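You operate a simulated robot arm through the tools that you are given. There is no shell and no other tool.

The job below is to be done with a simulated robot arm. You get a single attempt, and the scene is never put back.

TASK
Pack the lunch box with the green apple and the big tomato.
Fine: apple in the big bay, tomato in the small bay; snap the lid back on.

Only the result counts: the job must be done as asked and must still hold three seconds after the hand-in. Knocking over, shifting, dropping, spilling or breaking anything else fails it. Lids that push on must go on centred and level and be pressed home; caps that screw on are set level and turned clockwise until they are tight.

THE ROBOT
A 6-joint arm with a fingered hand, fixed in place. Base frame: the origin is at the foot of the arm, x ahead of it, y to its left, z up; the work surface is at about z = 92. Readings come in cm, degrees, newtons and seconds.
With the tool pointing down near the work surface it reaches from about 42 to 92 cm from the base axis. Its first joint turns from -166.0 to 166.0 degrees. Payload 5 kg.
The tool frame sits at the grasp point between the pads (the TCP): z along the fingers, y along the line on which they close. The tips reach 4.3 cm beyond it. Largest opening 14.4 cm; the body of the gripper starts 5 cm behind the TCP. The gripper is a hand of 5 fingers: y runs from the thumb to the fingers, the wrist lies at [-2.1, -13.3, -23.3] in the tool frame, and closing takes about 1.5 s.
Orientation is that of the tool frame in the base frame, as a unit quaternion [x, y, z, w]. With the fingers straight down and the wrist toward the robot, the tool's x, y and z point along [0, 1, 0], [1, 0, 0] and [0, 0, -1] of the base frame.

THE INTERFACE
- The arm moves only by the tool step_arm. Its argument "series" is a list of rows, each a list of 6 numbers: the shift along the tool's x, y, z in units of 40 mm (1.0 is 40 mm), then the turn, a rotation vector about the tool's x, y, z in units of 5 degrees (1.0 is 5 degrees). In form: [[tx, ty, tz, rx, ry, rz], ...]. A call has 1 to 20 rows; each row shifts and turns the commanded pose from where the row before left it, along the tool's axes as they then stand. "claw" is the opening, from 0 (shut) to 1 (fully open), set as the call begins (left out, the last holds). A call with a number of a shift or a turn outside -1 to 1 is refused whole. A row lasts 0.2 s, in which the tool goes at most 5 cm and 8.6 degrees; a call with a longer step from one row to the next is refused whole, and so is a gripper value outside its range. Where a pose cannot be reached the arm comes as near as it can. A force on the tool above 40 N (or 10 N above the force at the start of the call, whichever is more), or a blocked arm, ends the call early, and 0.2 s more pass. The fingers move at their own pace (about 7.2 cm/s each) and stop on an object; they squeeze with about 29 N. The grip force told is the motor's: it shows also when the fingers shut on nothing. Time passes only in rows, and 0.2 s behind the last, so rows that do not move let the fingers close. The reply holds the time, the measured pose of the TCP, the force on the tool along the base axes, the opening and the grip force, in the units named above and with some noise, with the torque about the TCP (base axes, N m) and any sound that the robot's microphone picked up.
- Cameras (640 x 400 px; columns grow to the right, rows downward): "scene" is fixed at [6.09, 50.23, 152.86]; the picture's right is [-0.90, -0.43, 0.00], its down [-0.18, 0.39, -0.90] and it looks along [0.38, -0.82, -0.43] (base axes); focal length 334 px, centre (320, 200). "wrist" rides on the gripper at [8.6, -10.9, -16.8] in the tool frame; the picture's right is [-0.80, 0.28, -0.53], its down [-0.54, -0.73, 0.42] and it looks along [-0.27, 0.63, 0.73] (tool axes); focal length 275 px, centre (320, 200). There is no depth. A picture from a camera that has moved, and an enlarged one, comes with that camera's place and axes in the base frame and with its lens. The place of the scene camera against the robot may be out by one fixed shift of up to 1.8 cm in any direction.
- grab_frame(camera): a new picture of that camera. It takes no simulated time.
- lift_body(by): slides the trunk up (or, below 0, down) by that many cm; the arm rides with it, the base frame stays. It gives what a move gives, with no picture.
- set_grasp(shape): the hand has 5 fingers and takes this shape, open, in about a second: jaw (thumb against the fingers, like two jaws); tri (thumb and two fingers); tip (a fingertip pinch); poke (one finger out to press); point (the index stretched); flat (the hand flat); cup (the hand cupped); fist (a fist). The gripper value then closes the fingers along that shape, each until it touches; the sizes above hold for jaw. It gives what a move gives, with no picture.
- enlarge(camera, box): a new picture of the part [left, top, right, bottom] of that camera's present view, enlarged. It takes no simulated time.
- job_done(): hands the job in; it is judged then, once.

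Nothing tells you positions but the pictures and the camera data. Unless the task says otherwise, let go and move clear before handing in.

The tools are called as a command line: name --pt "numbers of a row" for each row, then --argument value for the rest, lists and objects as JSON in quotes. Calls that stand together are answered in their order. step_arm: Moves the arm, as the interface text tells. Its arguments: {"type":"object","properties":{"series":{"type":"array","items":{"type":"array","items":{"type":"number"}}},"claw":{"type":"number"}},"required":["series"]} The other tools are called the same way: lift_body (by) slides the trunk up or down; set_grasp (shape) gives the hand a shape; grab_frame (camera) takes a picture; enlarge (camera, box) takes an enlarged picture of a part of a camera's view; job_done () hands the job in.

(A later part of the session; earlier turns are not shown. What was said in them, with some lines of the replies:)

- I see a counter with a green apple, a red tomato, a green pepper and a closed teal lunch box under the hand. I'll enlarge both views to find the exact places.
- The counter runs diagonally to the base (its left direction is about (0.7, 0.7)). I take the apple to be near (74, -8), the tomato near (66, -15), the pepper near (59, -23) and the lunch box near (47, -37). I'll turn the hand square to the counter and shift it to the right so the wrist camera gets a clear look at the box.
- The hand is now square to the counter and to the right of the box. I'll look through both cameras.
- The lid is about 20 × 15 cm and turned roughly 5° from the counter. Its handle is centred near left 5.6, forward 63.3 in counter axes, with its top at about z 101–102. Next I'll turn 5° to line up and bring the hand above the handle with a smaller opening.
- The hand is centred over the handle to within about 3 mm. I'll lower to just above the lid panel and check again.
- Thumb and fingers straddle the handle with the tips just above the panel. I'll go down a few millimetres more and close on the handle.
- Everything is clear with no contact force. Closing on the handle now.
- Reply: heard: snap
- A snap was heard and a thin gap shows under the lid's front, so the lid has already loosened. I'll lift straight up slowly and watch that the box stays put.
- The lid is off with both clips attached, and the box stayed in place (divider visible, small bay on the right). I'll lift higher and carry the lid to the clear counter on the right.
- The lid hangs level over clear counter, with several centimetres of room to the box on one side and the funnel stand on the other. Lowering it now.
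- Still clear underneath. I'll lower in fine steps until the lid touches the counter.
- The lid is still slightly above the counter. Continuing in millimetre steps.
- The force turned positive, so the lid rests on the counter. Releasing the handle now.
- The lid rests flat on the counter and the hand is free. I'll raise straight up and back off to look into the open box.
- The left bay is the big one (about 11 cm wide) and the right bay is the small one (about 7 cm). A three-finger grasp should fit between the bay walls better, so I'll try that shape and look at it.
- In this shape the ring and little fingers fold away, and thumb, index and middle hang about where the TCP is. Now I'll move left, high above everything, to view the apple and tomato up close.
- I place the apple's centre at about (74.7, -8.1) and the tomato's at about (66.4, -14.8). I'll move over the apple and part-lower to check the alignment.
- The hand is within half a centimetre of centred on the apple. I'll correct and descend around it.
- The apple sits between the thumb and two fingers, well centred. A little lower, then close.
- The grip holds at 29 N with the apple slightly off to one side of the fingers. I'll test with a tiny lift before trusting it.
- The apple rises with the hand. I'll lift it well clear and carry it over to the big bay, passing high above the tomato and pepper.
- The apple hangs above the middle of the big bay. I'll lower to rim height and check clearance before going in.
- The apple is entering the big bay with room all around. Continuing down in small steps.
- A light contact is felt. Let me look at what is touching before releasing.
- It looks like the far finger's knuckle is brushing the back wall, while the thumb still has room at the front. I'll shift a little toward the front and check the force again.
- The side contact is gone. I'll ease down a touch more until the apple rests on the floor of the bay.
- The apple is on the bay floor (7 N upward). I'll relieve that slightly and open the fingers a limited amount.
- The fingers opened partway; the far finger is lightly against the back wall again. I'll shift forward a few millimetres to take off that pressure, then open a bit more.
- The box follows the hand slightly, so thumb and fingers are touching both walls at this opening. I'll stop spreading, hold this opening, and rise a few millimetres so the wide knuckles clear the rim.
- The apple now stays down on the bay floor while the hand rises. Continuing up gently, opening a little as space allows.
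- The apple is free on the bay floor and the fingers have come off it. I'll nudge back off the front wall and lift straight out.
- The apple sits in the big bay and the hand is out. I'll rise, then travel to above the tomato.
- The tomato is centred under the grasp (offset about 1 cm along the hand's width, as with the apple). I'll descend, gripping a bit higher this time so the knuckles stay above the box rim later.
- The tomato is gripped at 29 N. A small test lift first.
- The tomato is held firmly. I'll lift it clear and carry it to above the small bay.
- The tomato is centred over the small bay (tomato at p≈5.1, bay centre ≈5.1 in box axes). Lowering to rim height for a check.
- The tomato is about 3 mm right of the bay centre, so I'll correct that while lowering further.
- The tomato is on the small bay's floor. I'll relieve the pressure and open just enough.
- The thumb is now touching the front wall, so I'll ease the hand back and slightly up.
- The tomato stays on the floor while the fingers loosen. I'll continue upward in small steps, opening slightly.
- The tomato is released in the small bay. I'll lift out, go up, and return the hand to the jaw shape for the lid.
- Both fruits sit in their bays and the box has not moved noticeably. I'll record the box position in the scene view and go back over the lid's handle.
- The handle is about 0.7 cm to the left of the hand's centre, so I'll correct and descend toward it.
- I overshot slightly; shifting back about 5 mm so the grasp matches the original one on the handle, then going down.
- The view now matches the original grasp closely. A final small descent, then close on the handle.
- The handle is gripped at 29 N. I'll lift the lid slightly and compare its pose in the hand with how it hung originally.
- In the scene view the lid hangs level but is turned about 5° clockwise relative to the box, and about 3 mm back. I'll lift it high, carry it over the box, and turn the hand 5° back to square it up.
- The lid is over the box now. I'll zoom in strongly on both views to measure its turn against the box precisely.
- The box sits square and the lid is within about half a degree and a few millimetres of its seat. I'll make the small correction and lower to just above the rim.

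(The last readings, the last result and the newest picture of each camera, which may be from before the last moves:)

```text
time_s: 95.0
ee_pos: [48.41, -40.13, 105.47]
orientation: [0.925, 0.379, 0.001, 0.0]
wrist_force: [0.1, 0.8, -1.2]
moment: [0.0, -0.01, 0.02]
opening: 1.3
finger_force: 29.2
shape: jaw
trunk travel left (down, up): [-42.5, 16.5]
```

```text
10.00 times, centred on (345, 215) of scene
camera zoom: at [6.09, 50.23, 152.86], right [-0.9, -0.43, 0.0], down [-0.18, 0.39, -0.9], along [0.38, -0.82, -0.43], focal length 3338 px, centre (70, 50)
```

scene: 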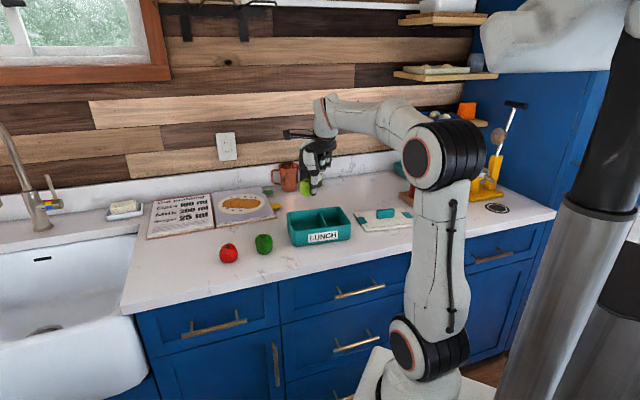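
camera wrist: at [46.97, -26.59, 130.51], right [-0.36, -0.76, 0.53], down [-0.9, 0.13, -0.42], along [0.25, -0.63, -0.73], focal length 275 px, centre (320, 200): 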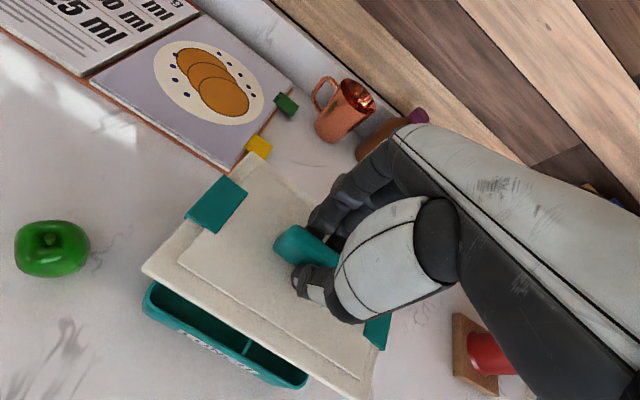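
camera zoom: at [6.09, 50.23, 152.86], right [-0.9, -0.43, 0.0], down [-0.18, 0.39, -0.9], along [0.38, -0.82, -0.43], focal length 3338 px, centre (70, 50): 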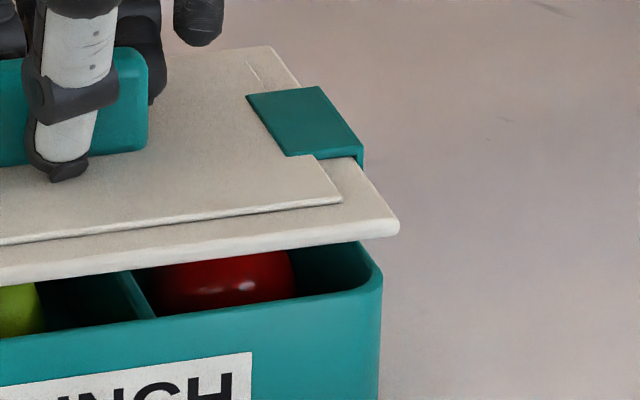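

Lid and box line up well: about 1 mm left and under 1° off by my measurement. I'll shift that millimetre and lower on.

step_arm --pt "-0.03 0 0.1 0 0 0" --pt "0 0 0.15 0 0 0" --pt "0 0 0 0 0 0" --pt "0 0 0 0 0 0" --claw 0

enlarge --camera "scene" --box '[270, 180, 370, 260]'

enlarge --camera "scene" --box '[282, 202, 322, 242]'

enlarge --camera "scene" --box '[325, 198, 365, 238]'

enlarge --camera "wrist" --box '[120, 140, 400, 400]'

```text
time_s: 96.0
ee_pos: [48.26, -40.39, 104.33]
orientation: [0.925, 0.379, 0.0, 0.0]
wrist_force: [0.1, 0.6, -0.8]
moment: [0.01, 0.0, 0.02]
opening: 1.3
finger_force: 28.9
shape: jaw
trunk travel left (down, up): [-42.5, 16.5]
```

```text
5.00 times, centred on (320, 220) of scene
camera zoom: at [6.09, 50.23, 152.86], right [-0.9, -0.43, 0.0], down [-0.18, 0.39, -0.9], along [0.38, -0.82, -0.43], focal length 1669 px, centre (320, 100)
```

zoom: 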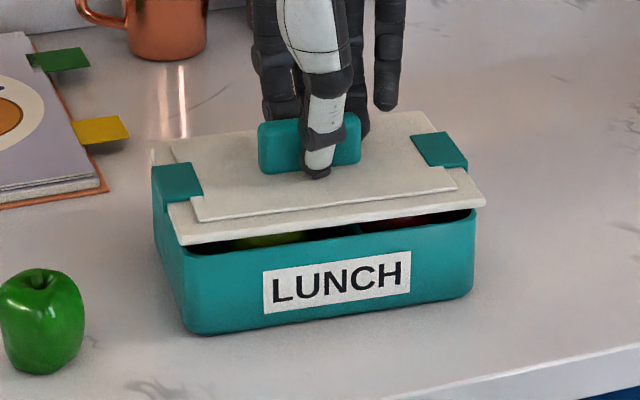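

```text
10.00 times, centred on (302, 222) of scene
camera zoom: at [6.09, 50.23, 152.86], right [-0.9, -0.43, 0.0], down [-0.18, 0.39, -0.9], along [0.38, -0.82, -0.43], focal length 3338 px, centre (500, -20)
```

zoom: 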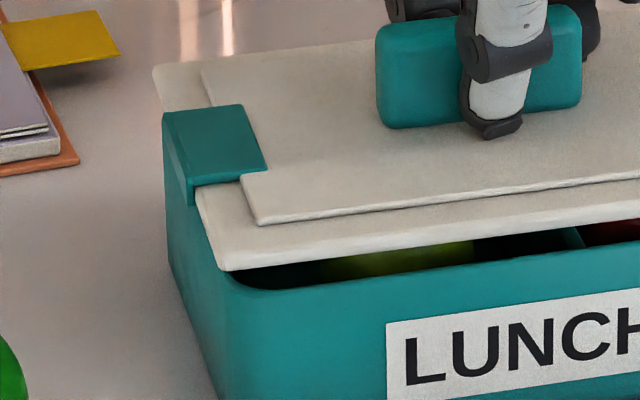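

```text
10.00 times, centred on (345, 218) of scene
camera zoom: at [6.09, 50.23, 152.86], right [-0.9, -0.43, 0.0], down [-0.18, 0.39, -0.9], along [0.38, -0.82, -0.43], focal length 3338 px, centre (70, 20)
```

zoom: 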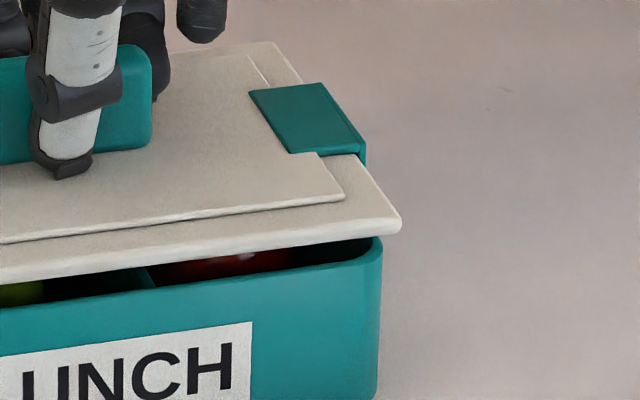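

```text
1.54 times, centred on (260, 270) of wrist
camera zoom: at [46.76, -26.65, 121.17], right [-0.37, -0.76, 0.53], down [-0.9, 0.14, -0.42], along [0.25, -0.63, -0.73], focal length 424 px, centre (412, 92)
```

zoom: 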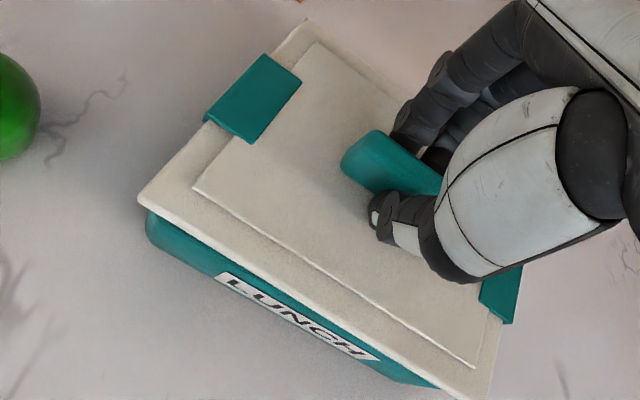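

The lid outline now matches the original seated picture to within about a millimetre, just 0.8 cm higher. Lowering onto the rim in small steps.

step_arm --pt "0 0 0.08 0 0 0" --pt "0 0 0 0 0 0" --claw 0

step_arm --pt "0 0 0.06 0 0 0" --pt "0 0 0 0 0 0" --claw 0

enlarge --camera "scene" --box '[270, 180, 370, 260]'

```text
time_s: 96.6
ee_pos: [48.33, -40.22, 104.05]
orientation: [0.925, 0.38, 0.0, 0.0]
wrist_force: [0.0, -0.8, -0.5]
moment: [0.01, -0.05, -0.01]
opening: 1.29
finger_force: 29.3
shape: jaw
trunk travel left (down, up): [-42.5, 16.5]
```

```text
time_s: 97.2
ee_pos: [48.44, -40.4, 103.9]
orientation: [0.925, 0.379, 0.0, 0.0]
wrist_force: [0.0, -0.6, -1.1]
moment: [0.01, -0.01, 0.03]
opening: 1.31
finger_force: 29.0
shape: jaw
trunk travel left (down, up): [-42.5, 16.5]
```

```text
5.00 times, centred on (320, 220) of scene
camera zoom: at [6.09, 50.23, 152.86], right [-0.9, -0.43, 0.0], down [-0.18, 0.39, -0.9], along [0.38, -0.82, -0.43], focal length 1669 px, centre (320, 100)
```

zoom: 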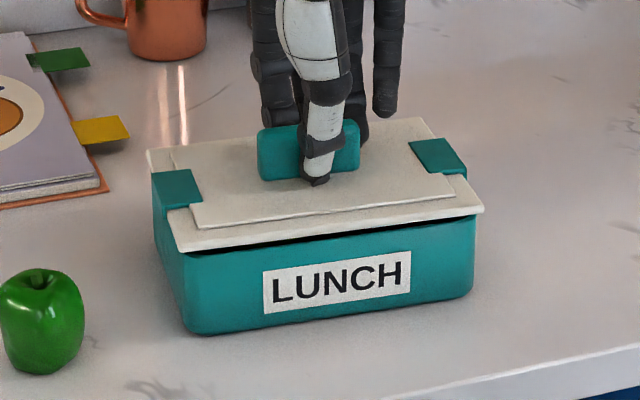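

About half a centimetre remains. Continuing down and watching the force.

step_arm --pt "0 0 0.06 0 0 0" --pt "0 0 0 0 0 0" --claw 0

step_arm --pt "0 0 0.05 0 0 0" --pt "0 0 0 0 0 0" --claw 0

enlarge --camera "scene" --box '[270, 180, 370, 260]'

```text
time_s: 97.8
ee_pos: [48.3, -40.43, 103.62]
orientation: [0.925, 0.38, 0.0, 0.001]
wrist_force: [0.2, -0.3, 0.0]
moment: [0.02, -0.04, -0.03]
opening: 1.29
finger_force: 28.9
shape: jaw
trunk travel left (down, up): [-42.5, 16.5]
```

```text
time_s: 98.4
ee_pos: [48.35, -40.29, 103.63]
orientation: [0.925, 0.379, 0.0, 0.001]
wrist_force: [0.0, 1.0, 4.9]
moment: [0.01, -0.03, 0.0]
opening: 1.33
finger_force: 29.0
shape: jaw
trunk travel left (down, up): [-42.5, 16.5]
heard: snap
```

```text
5.00 times, centred on (320, 220) of scene
camera zoom: at [6.09, 50.23, 152.86], right [-0.9, -0.43, 0.0], down [-0.18, 0.39, -0.9], along [0.38, -0.82, -0.43], focal length 1669 px, centre (320, 100)
```

zoom: 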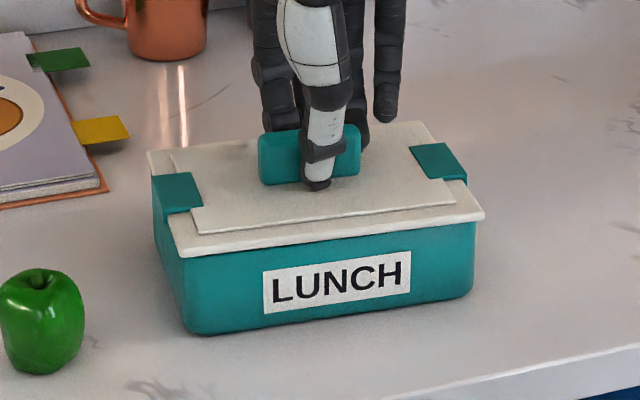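

A snap was heard. Let me look closely at the gap under the lid.

enlarge --camera "scene" --box '[282, 202, 322, 242]'

enlarge --camera "scene" --box '[325, 198, 365, 238]'

enlarge --camera "wrist" --box '[120, 140, 400, 400]'

```text
10.00 times, centred on (302, 222) of scene
camera zoom: at [6.09, 50.23, 152.86], right [-0.9, -0.43, 0.0], down [-0.18, 0.39, -0.9], along [0.38, -0.82, -0.43], focal length 3338 px, centre (500, -20)
```

zoom: 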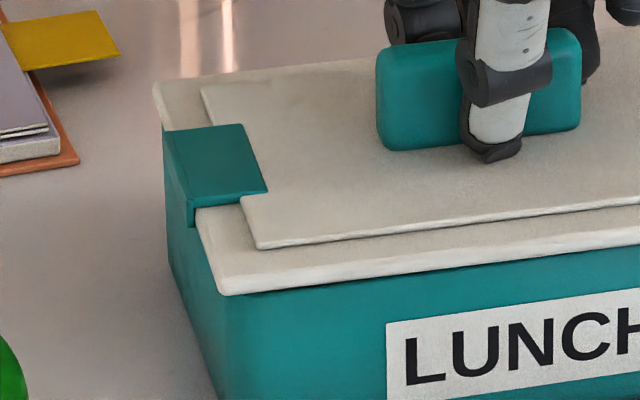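

```text
10.00 times, centred on (345, 218) of scene
camera zoom: at [6.09, 50.23, 152.86], right [-0.9, -0.43, 0.0], down [-0.18, 0.39, -0.9], along [0.38, -0.82, -0.43], focal length 3338 px, centre (70, 20)
```

zoom: 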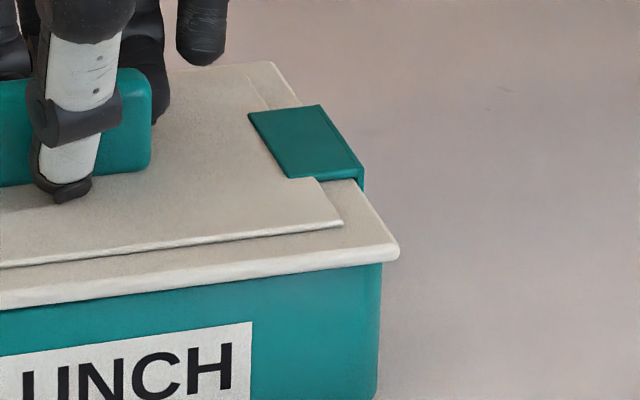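

```text
1.54 times, centred on (260, 270) of wrist
camera zoom: at [46.74, -26.6, 120.3], right [-0.37, -0.76, 0.53], down [-0.9, 0.13, -0.42], along [0.25, -0.63, -0.73], focal length 424 px, centre (412, 92)
```

zoom: 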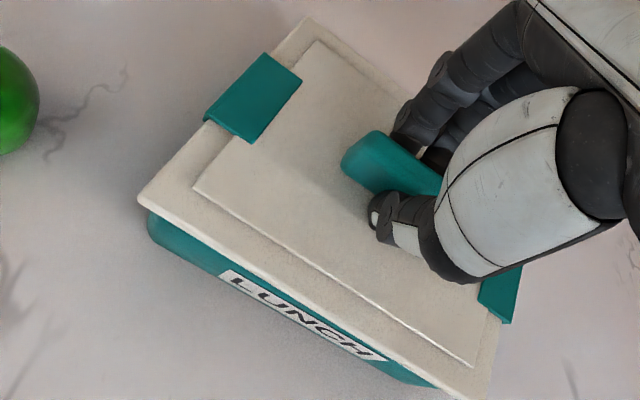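

The lid sits flush all round. I'll press a bit more firmly to be sure it is fully home.

step_arm --pt "0 0 0.04 0 0 0" --pt "0 0 0 0 0 0" --claw 0

step_arm --pt "0 0 0.04 0 0 0" --pt "0 0 0 0 0 0" --claw 0

```text
time_s: 99.0
ee_pos: [48.4, -40.33, 103.56]
orientation: [0.925, 0.38, 0.0, 0.002]
wrist_force: [-1.0, 3.6, 14.7]
moment: [0.11, -0.03, 0.02]
opening: 1.36
finger_force: 28.7
shape: jaw
trunk travel left (down, up): [-42.5, 16.5]
```

```text
time_s: 99.6
ee_pos: [48.37, -40.42, 103.51]
orientation: [0.925, 0.38, 0.001, 0.003]
wrist_force: [0.2, 3.3, 25.1]
moment: [0.07, 0.02, 0.08]
opening: 1.4
finger_force: 29.3
shape: jaw
trunk travel left (down, up): [-42.5, 16.5]
```

The lid took 25 N without moving, so it is home. I'll relax the push to near zero before letting go.

step_arm --pt "0 0 -0.05 0 0 0" --pt "0 0 0 0 0 0" --claw 0

step_arm --pt "0 0 -0.03 0 0 0" --pt "0 0 0 0 0 0" --claw 0

```text
time_s: 100.2
ee_pos: [48.26, -40.32, 103.46]
orientation: [0.925, 0.38, 0.001, 0.001]
wrist_force: [2.7, 0.6, 21.0]
moment: [-0.01, -0.15, 0.09]
opening: 1.41
finger_force: 28.9
shape: jaw
trunk travel left (down, up): [-42.5, 16.5]
```

```text
time_s: 100.8
ee_pos: [48.3, -40.31, 103.49]
orientation: [0.925, 0.38, 0.001, 0.0]
wrist_force: [3.1, -0.8, 13.8]
moment: [-0.09, -0.15, 0.07]
opening: 1.36
finger_force: 28.9
shape: jaw
trunk travel left (down, up): [-42.5, 16.5]
```

step_arm --pt "0 0 -0.03 0 0 0" --pt "0 0 0 0 0 0" --claw 0

```text
time_s: 101.4
ee_pos: [48.31, -40.36, 103.61]
orientation: [0.925, 0.379, 0.001, -0.001]
wrist_force: [4.5, -2.3, 7.5]
moment: [-0.19, -0.2, 0.08]
opening: 1.35
finger_force: 28.9
shape: jaw
trunk travel left (down, up): [-42.5, 16.5]
```

A small sideways load remains; I'll ease it off so that letting go does not jerk the lid.

step_arm --pt "0.008 0.02 0 0 0 0" --pt "0 0 0 0 0 0" --claw 0

```text
time_s: 102.0
ee_pos: [48.39, -40.28, 103.62]
orientation: [0.925, 0.379, 0.0, -0.001]
wrist_force: [-3.0, -0.5, 4.5]
moment: [-0.05, 0.03, -0.02]
opening: 1.39
finger_force: 28.5
shape: jaw
trunk travel left (down, up): [-42.5, 16.5]
```

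The loads are small now. Opening the fingers.

step_arm --pt "0 0 0 0 0 0" --pt "0 0 0 0 0 0" --pt "0 0 0 0 0 0" --pt "0 0 0 0 0 0" --claw 0.4

enlarge --camera "scene" --box '[270, 180, 370, 260]'

enlarge --camera "wrist" --box '[120, 140, 400, 400]'

```text
time_s: 103.0
ee_pos: [48.41, -40.41, 103.64]
orientation: [0.925, 0.379, 0.001, 0.0]
wrist_force: [0.3, 0.0, -0.9]
moment: [0.02, -0.03, 0.04]
opening: 5.71
finger_force: 0.0
shape: jaw
trunk travel left (down, up): [-42.5, 16.5]
```

```text
5.00 times, centred on (320, 220) of scene
camera zoom: at [6.09, 50.23, 152.86], right [-0.9, -0.43, 0.0], down [-0.18, 0.39, -0.9], along [0.38, -0.82, -0.43], focal length 1669 px, centre (320, 100)
```

zoom: 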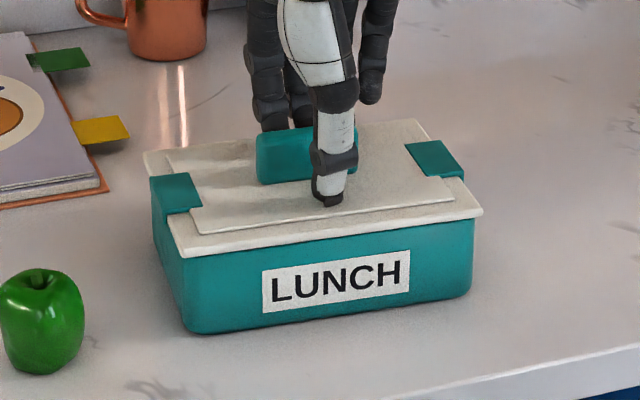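

```text
1.54 times, centred on (260, 270) of wrist
camera zoom: at [46.87, -26.64, 120.34], right [-0.37, -0.76, 0.53], down [-0.9, 0.14, -0.42], along [0.25, -0.63, -0.73], focal length 424 px, centre (412, 92)
```

zoom: 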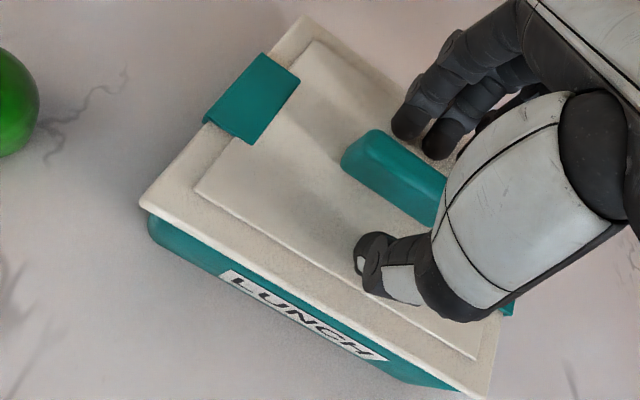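

The lid stayed on with no further sound. I'll raise the hand straight up and away, then inspect.

step_arm --pt "0 0 -0.2 0 0 0" --pt "0 0 -0.4 0 0 0" --pt "0 0 -0.7 0 0 0" --pt "0 0 -1 0 0 0" --pt "0 0 -1 0 0 0" --pt "0 0 -1 0 0 0" --pt "0 -0.5 -0.8 0 0 0" --pt "-0.5 -0.8 0 0 0 0" --pt "-0.8 -0.6 0 0 0 0" --pt "-0.8 -0.6 0 0 0 0" --pt "-0.8 -0.6 0 0 0 0" --pt "-0.5 -0.3 0 0 0 0" --pt "0 0 0 0 0 0" --claw 0.4

enlarge --camera "scene" --box '[270, 180, 370, 260]'

grab_frame --camera "wrist"

grab_frame --camera "scene"

```text
time_s: 105.8
ee_pos: [28.98, -40.42, 123.92]
orientation: [0.925, 0.38, -0.001, 0.0]
wrist_force: [0.3, -0.8, 0.7]
moment: [0.0, 0.03, -0.01]
opening: 5.73
finger_force: 0.1
shape: jaw
trunk travel left (down, up): [-42.5, 16.5]
```

```text
5.00 times, centred on (320, 220) of scene
camera zoom: at [6.09, 50.23, 152.86], right [-0.9, -0.43, 0.0], down [-0.18, 0.39, -0.9], along [0.38, -0.82, -0.43], focal length 1669 px, centre (320, 100)
```

zoom: 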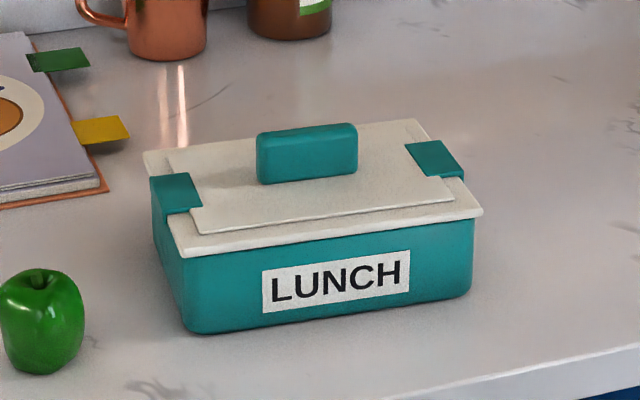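

```text
taken
camera wrist: at [27.4, -26.72, 140.8], right [-0.37, -0.76, 0.53], down [-0.9, 0.13, -0.42], along [0.25, -0.63, -0.73], focal length 275 px, centre (320, 200)
```

wrist: 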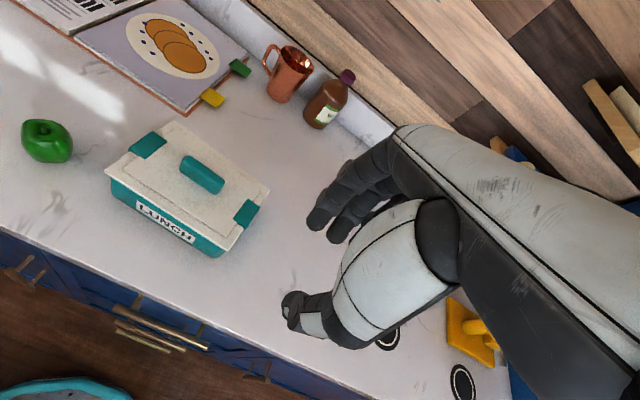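

```text
taken
```

scene: 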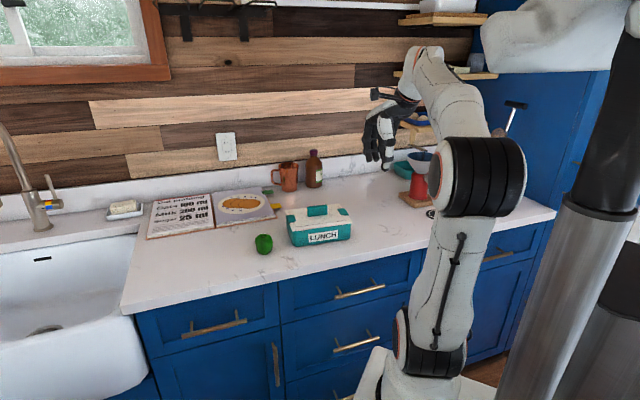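

Let me inspect the lid's seating closely from both cameras before handing in.

enlarge --camera "wrist" --box '[90, 105, 290, 275]'

enlarge --camera "scene" --box '[282, 202, 322, 242]'

enlarge --camera "scene" --box '[325, 198, 365, 238]'

```text
2.35 times, centred on (190, 190) of wrist
camera zoom: at [27.4, -26.72, 140.8], right [-0.37, -0.76, 0.53], down [-0.9, 0.13, -0.42], along [0.25, -0.63, -0.73], focal length 648 px, centre (626, 224)
```

zoom: 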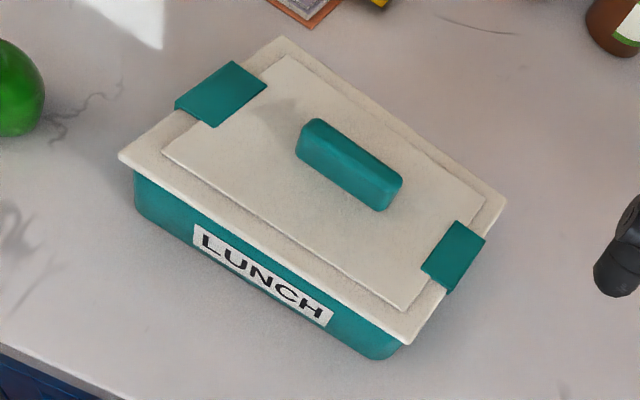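

```text
10.00 times, centred on (302, 222) of scene
camera zoom: at [6.09, 50.23, 152.86], right [-0.9, -0.43, 0.0], down [-0.18, 0.39, -0.9], along [0.38, -0.82, -0.43], focal length 3338 px, centre (500, -20)
```

zoom: 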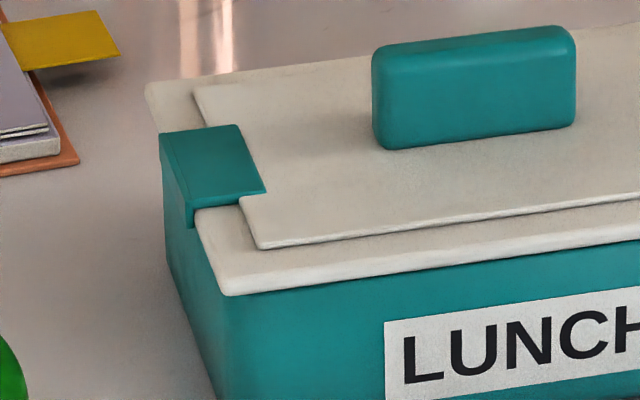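

```text
10.00 times, centred on (345, 218) of scene
camera zoom: at [6.09, 50.23, 152.86], right [-0.9, -0.43, 0.0], down [-0.18, 0.39, -0.9], along [0.38, -0.82, -0.43], focal length 3338 px, centre (70, 20)
```

zoom: 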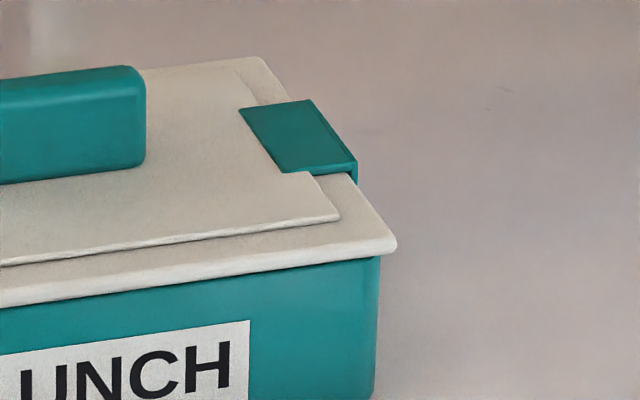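

The lid looks flush and parallel. One more precise check of the box and lid turn, using the same zooms as before.

enlarge --camera "scene" --box '[280, 210, 320, 250]'

enlarge --camera "scene" --box '[320, 210, 360, 250]'

enlarge --camera "wrist" --box '[100, 160, 200, 240]'

enlarge --camera "wrist" --box '[180, 190, 280, 270]'

```text
10.00 times, centred on (300, 230) of scene
camera zoom: at [6.09, 50.23, 152.86], right [-0.9, -0.43, 0.0], down [-0.18, 0.39, -0.9], along [0.38, -0.82, -0.43], focal length 3338 px, centre (520, -100)
```

zoom: 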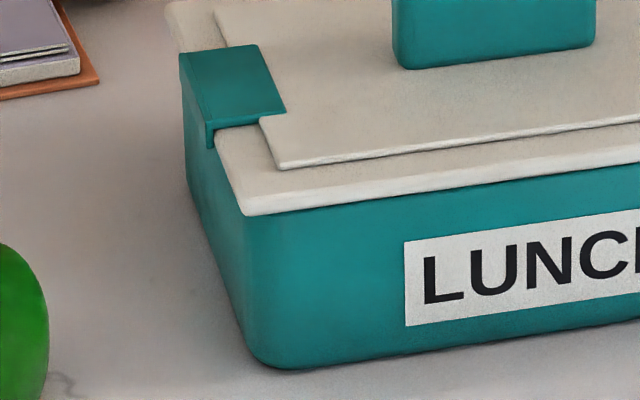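

```text
10.00 times, centred on (340, 230) of scene
camera zoom: at [6.09, 50.23, 152.86], right [-0.9, -0.43, 0.0], down [-0.18, 0.39, -0.9], along [0.38, -0.82, -0.43], focal length 3338 px, centre (120, -100)
```

zoom: 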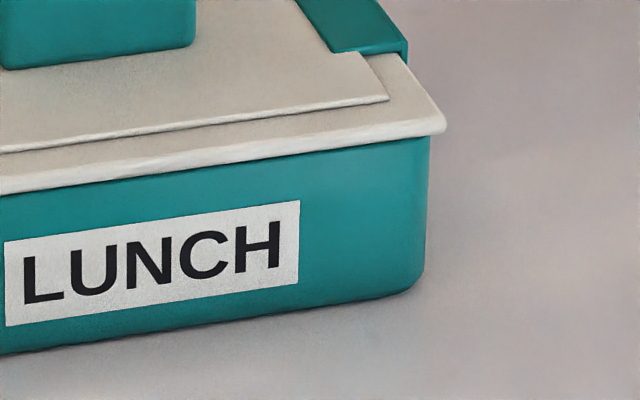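

```text
5.00 times, centred on (150, 200) of wrist
camera zoom: at [27.4, -26.72, 140.8], right [-0.37, -0.76, 0.53], down [-0.9, 0.13, -0.42], along [0.25, -0.63, -0.73], focal length 1376 px, centre (1170, 200)
```

zoom: 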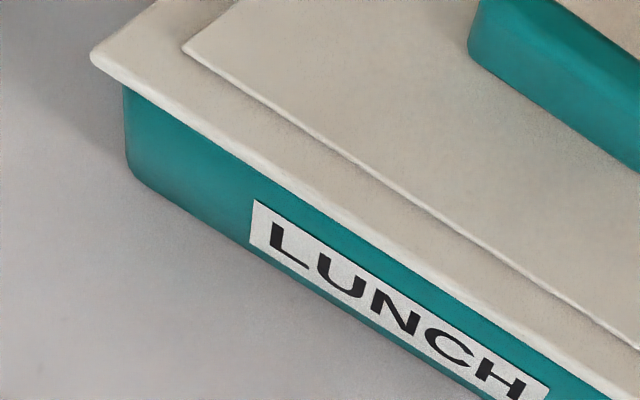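

```text
5.00 times, centred on (230, 230) of wrist
camera zoom: at [27.4, -26.72, 140.8], right [-0.37, -0.76, 0.53], down [-0.9, 0.13, -0.42], along [0.25, -0.63, -0.73], focal length 1376 px, centre (770, 50)
```

zoom: 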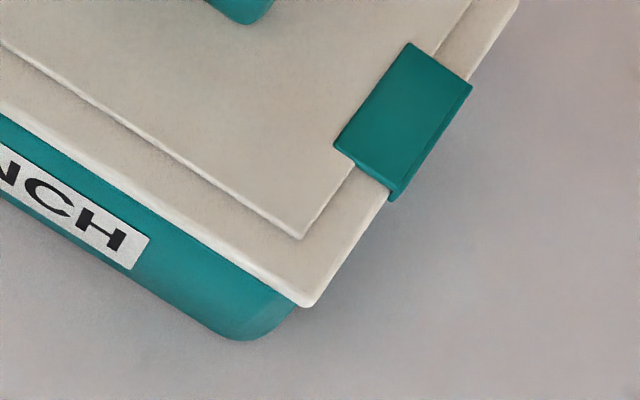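

Everything checks out. The lid is flush and level at its original height, the snap was heard, and it held under 25 N. The apple is in the big bay and the tomato in the small one. The pepper and everything else are where they were, and the hand is clear, so I'm handing the job in.

job_done

```text
The job is handed in.
```

The lunch box is packed and I've handed the job in; I haven't seen the verdict yet. The green apple is in the big bay and the tomato is in the small one.

- **Lid:** it snapped back on and took a 25 N push without moving. It sits level, at the same height as before I took it off. It is turned slightly against the box, by under 1° as far as I could measure.
- **Box:** it moved about 1 mm from where it started. The fingers brushed its walls while I was setting the fruit down.
- **Everything else:** nothing was knocked over or dropped, and the pepper and the other items look untouched. The hand is clear of the box.
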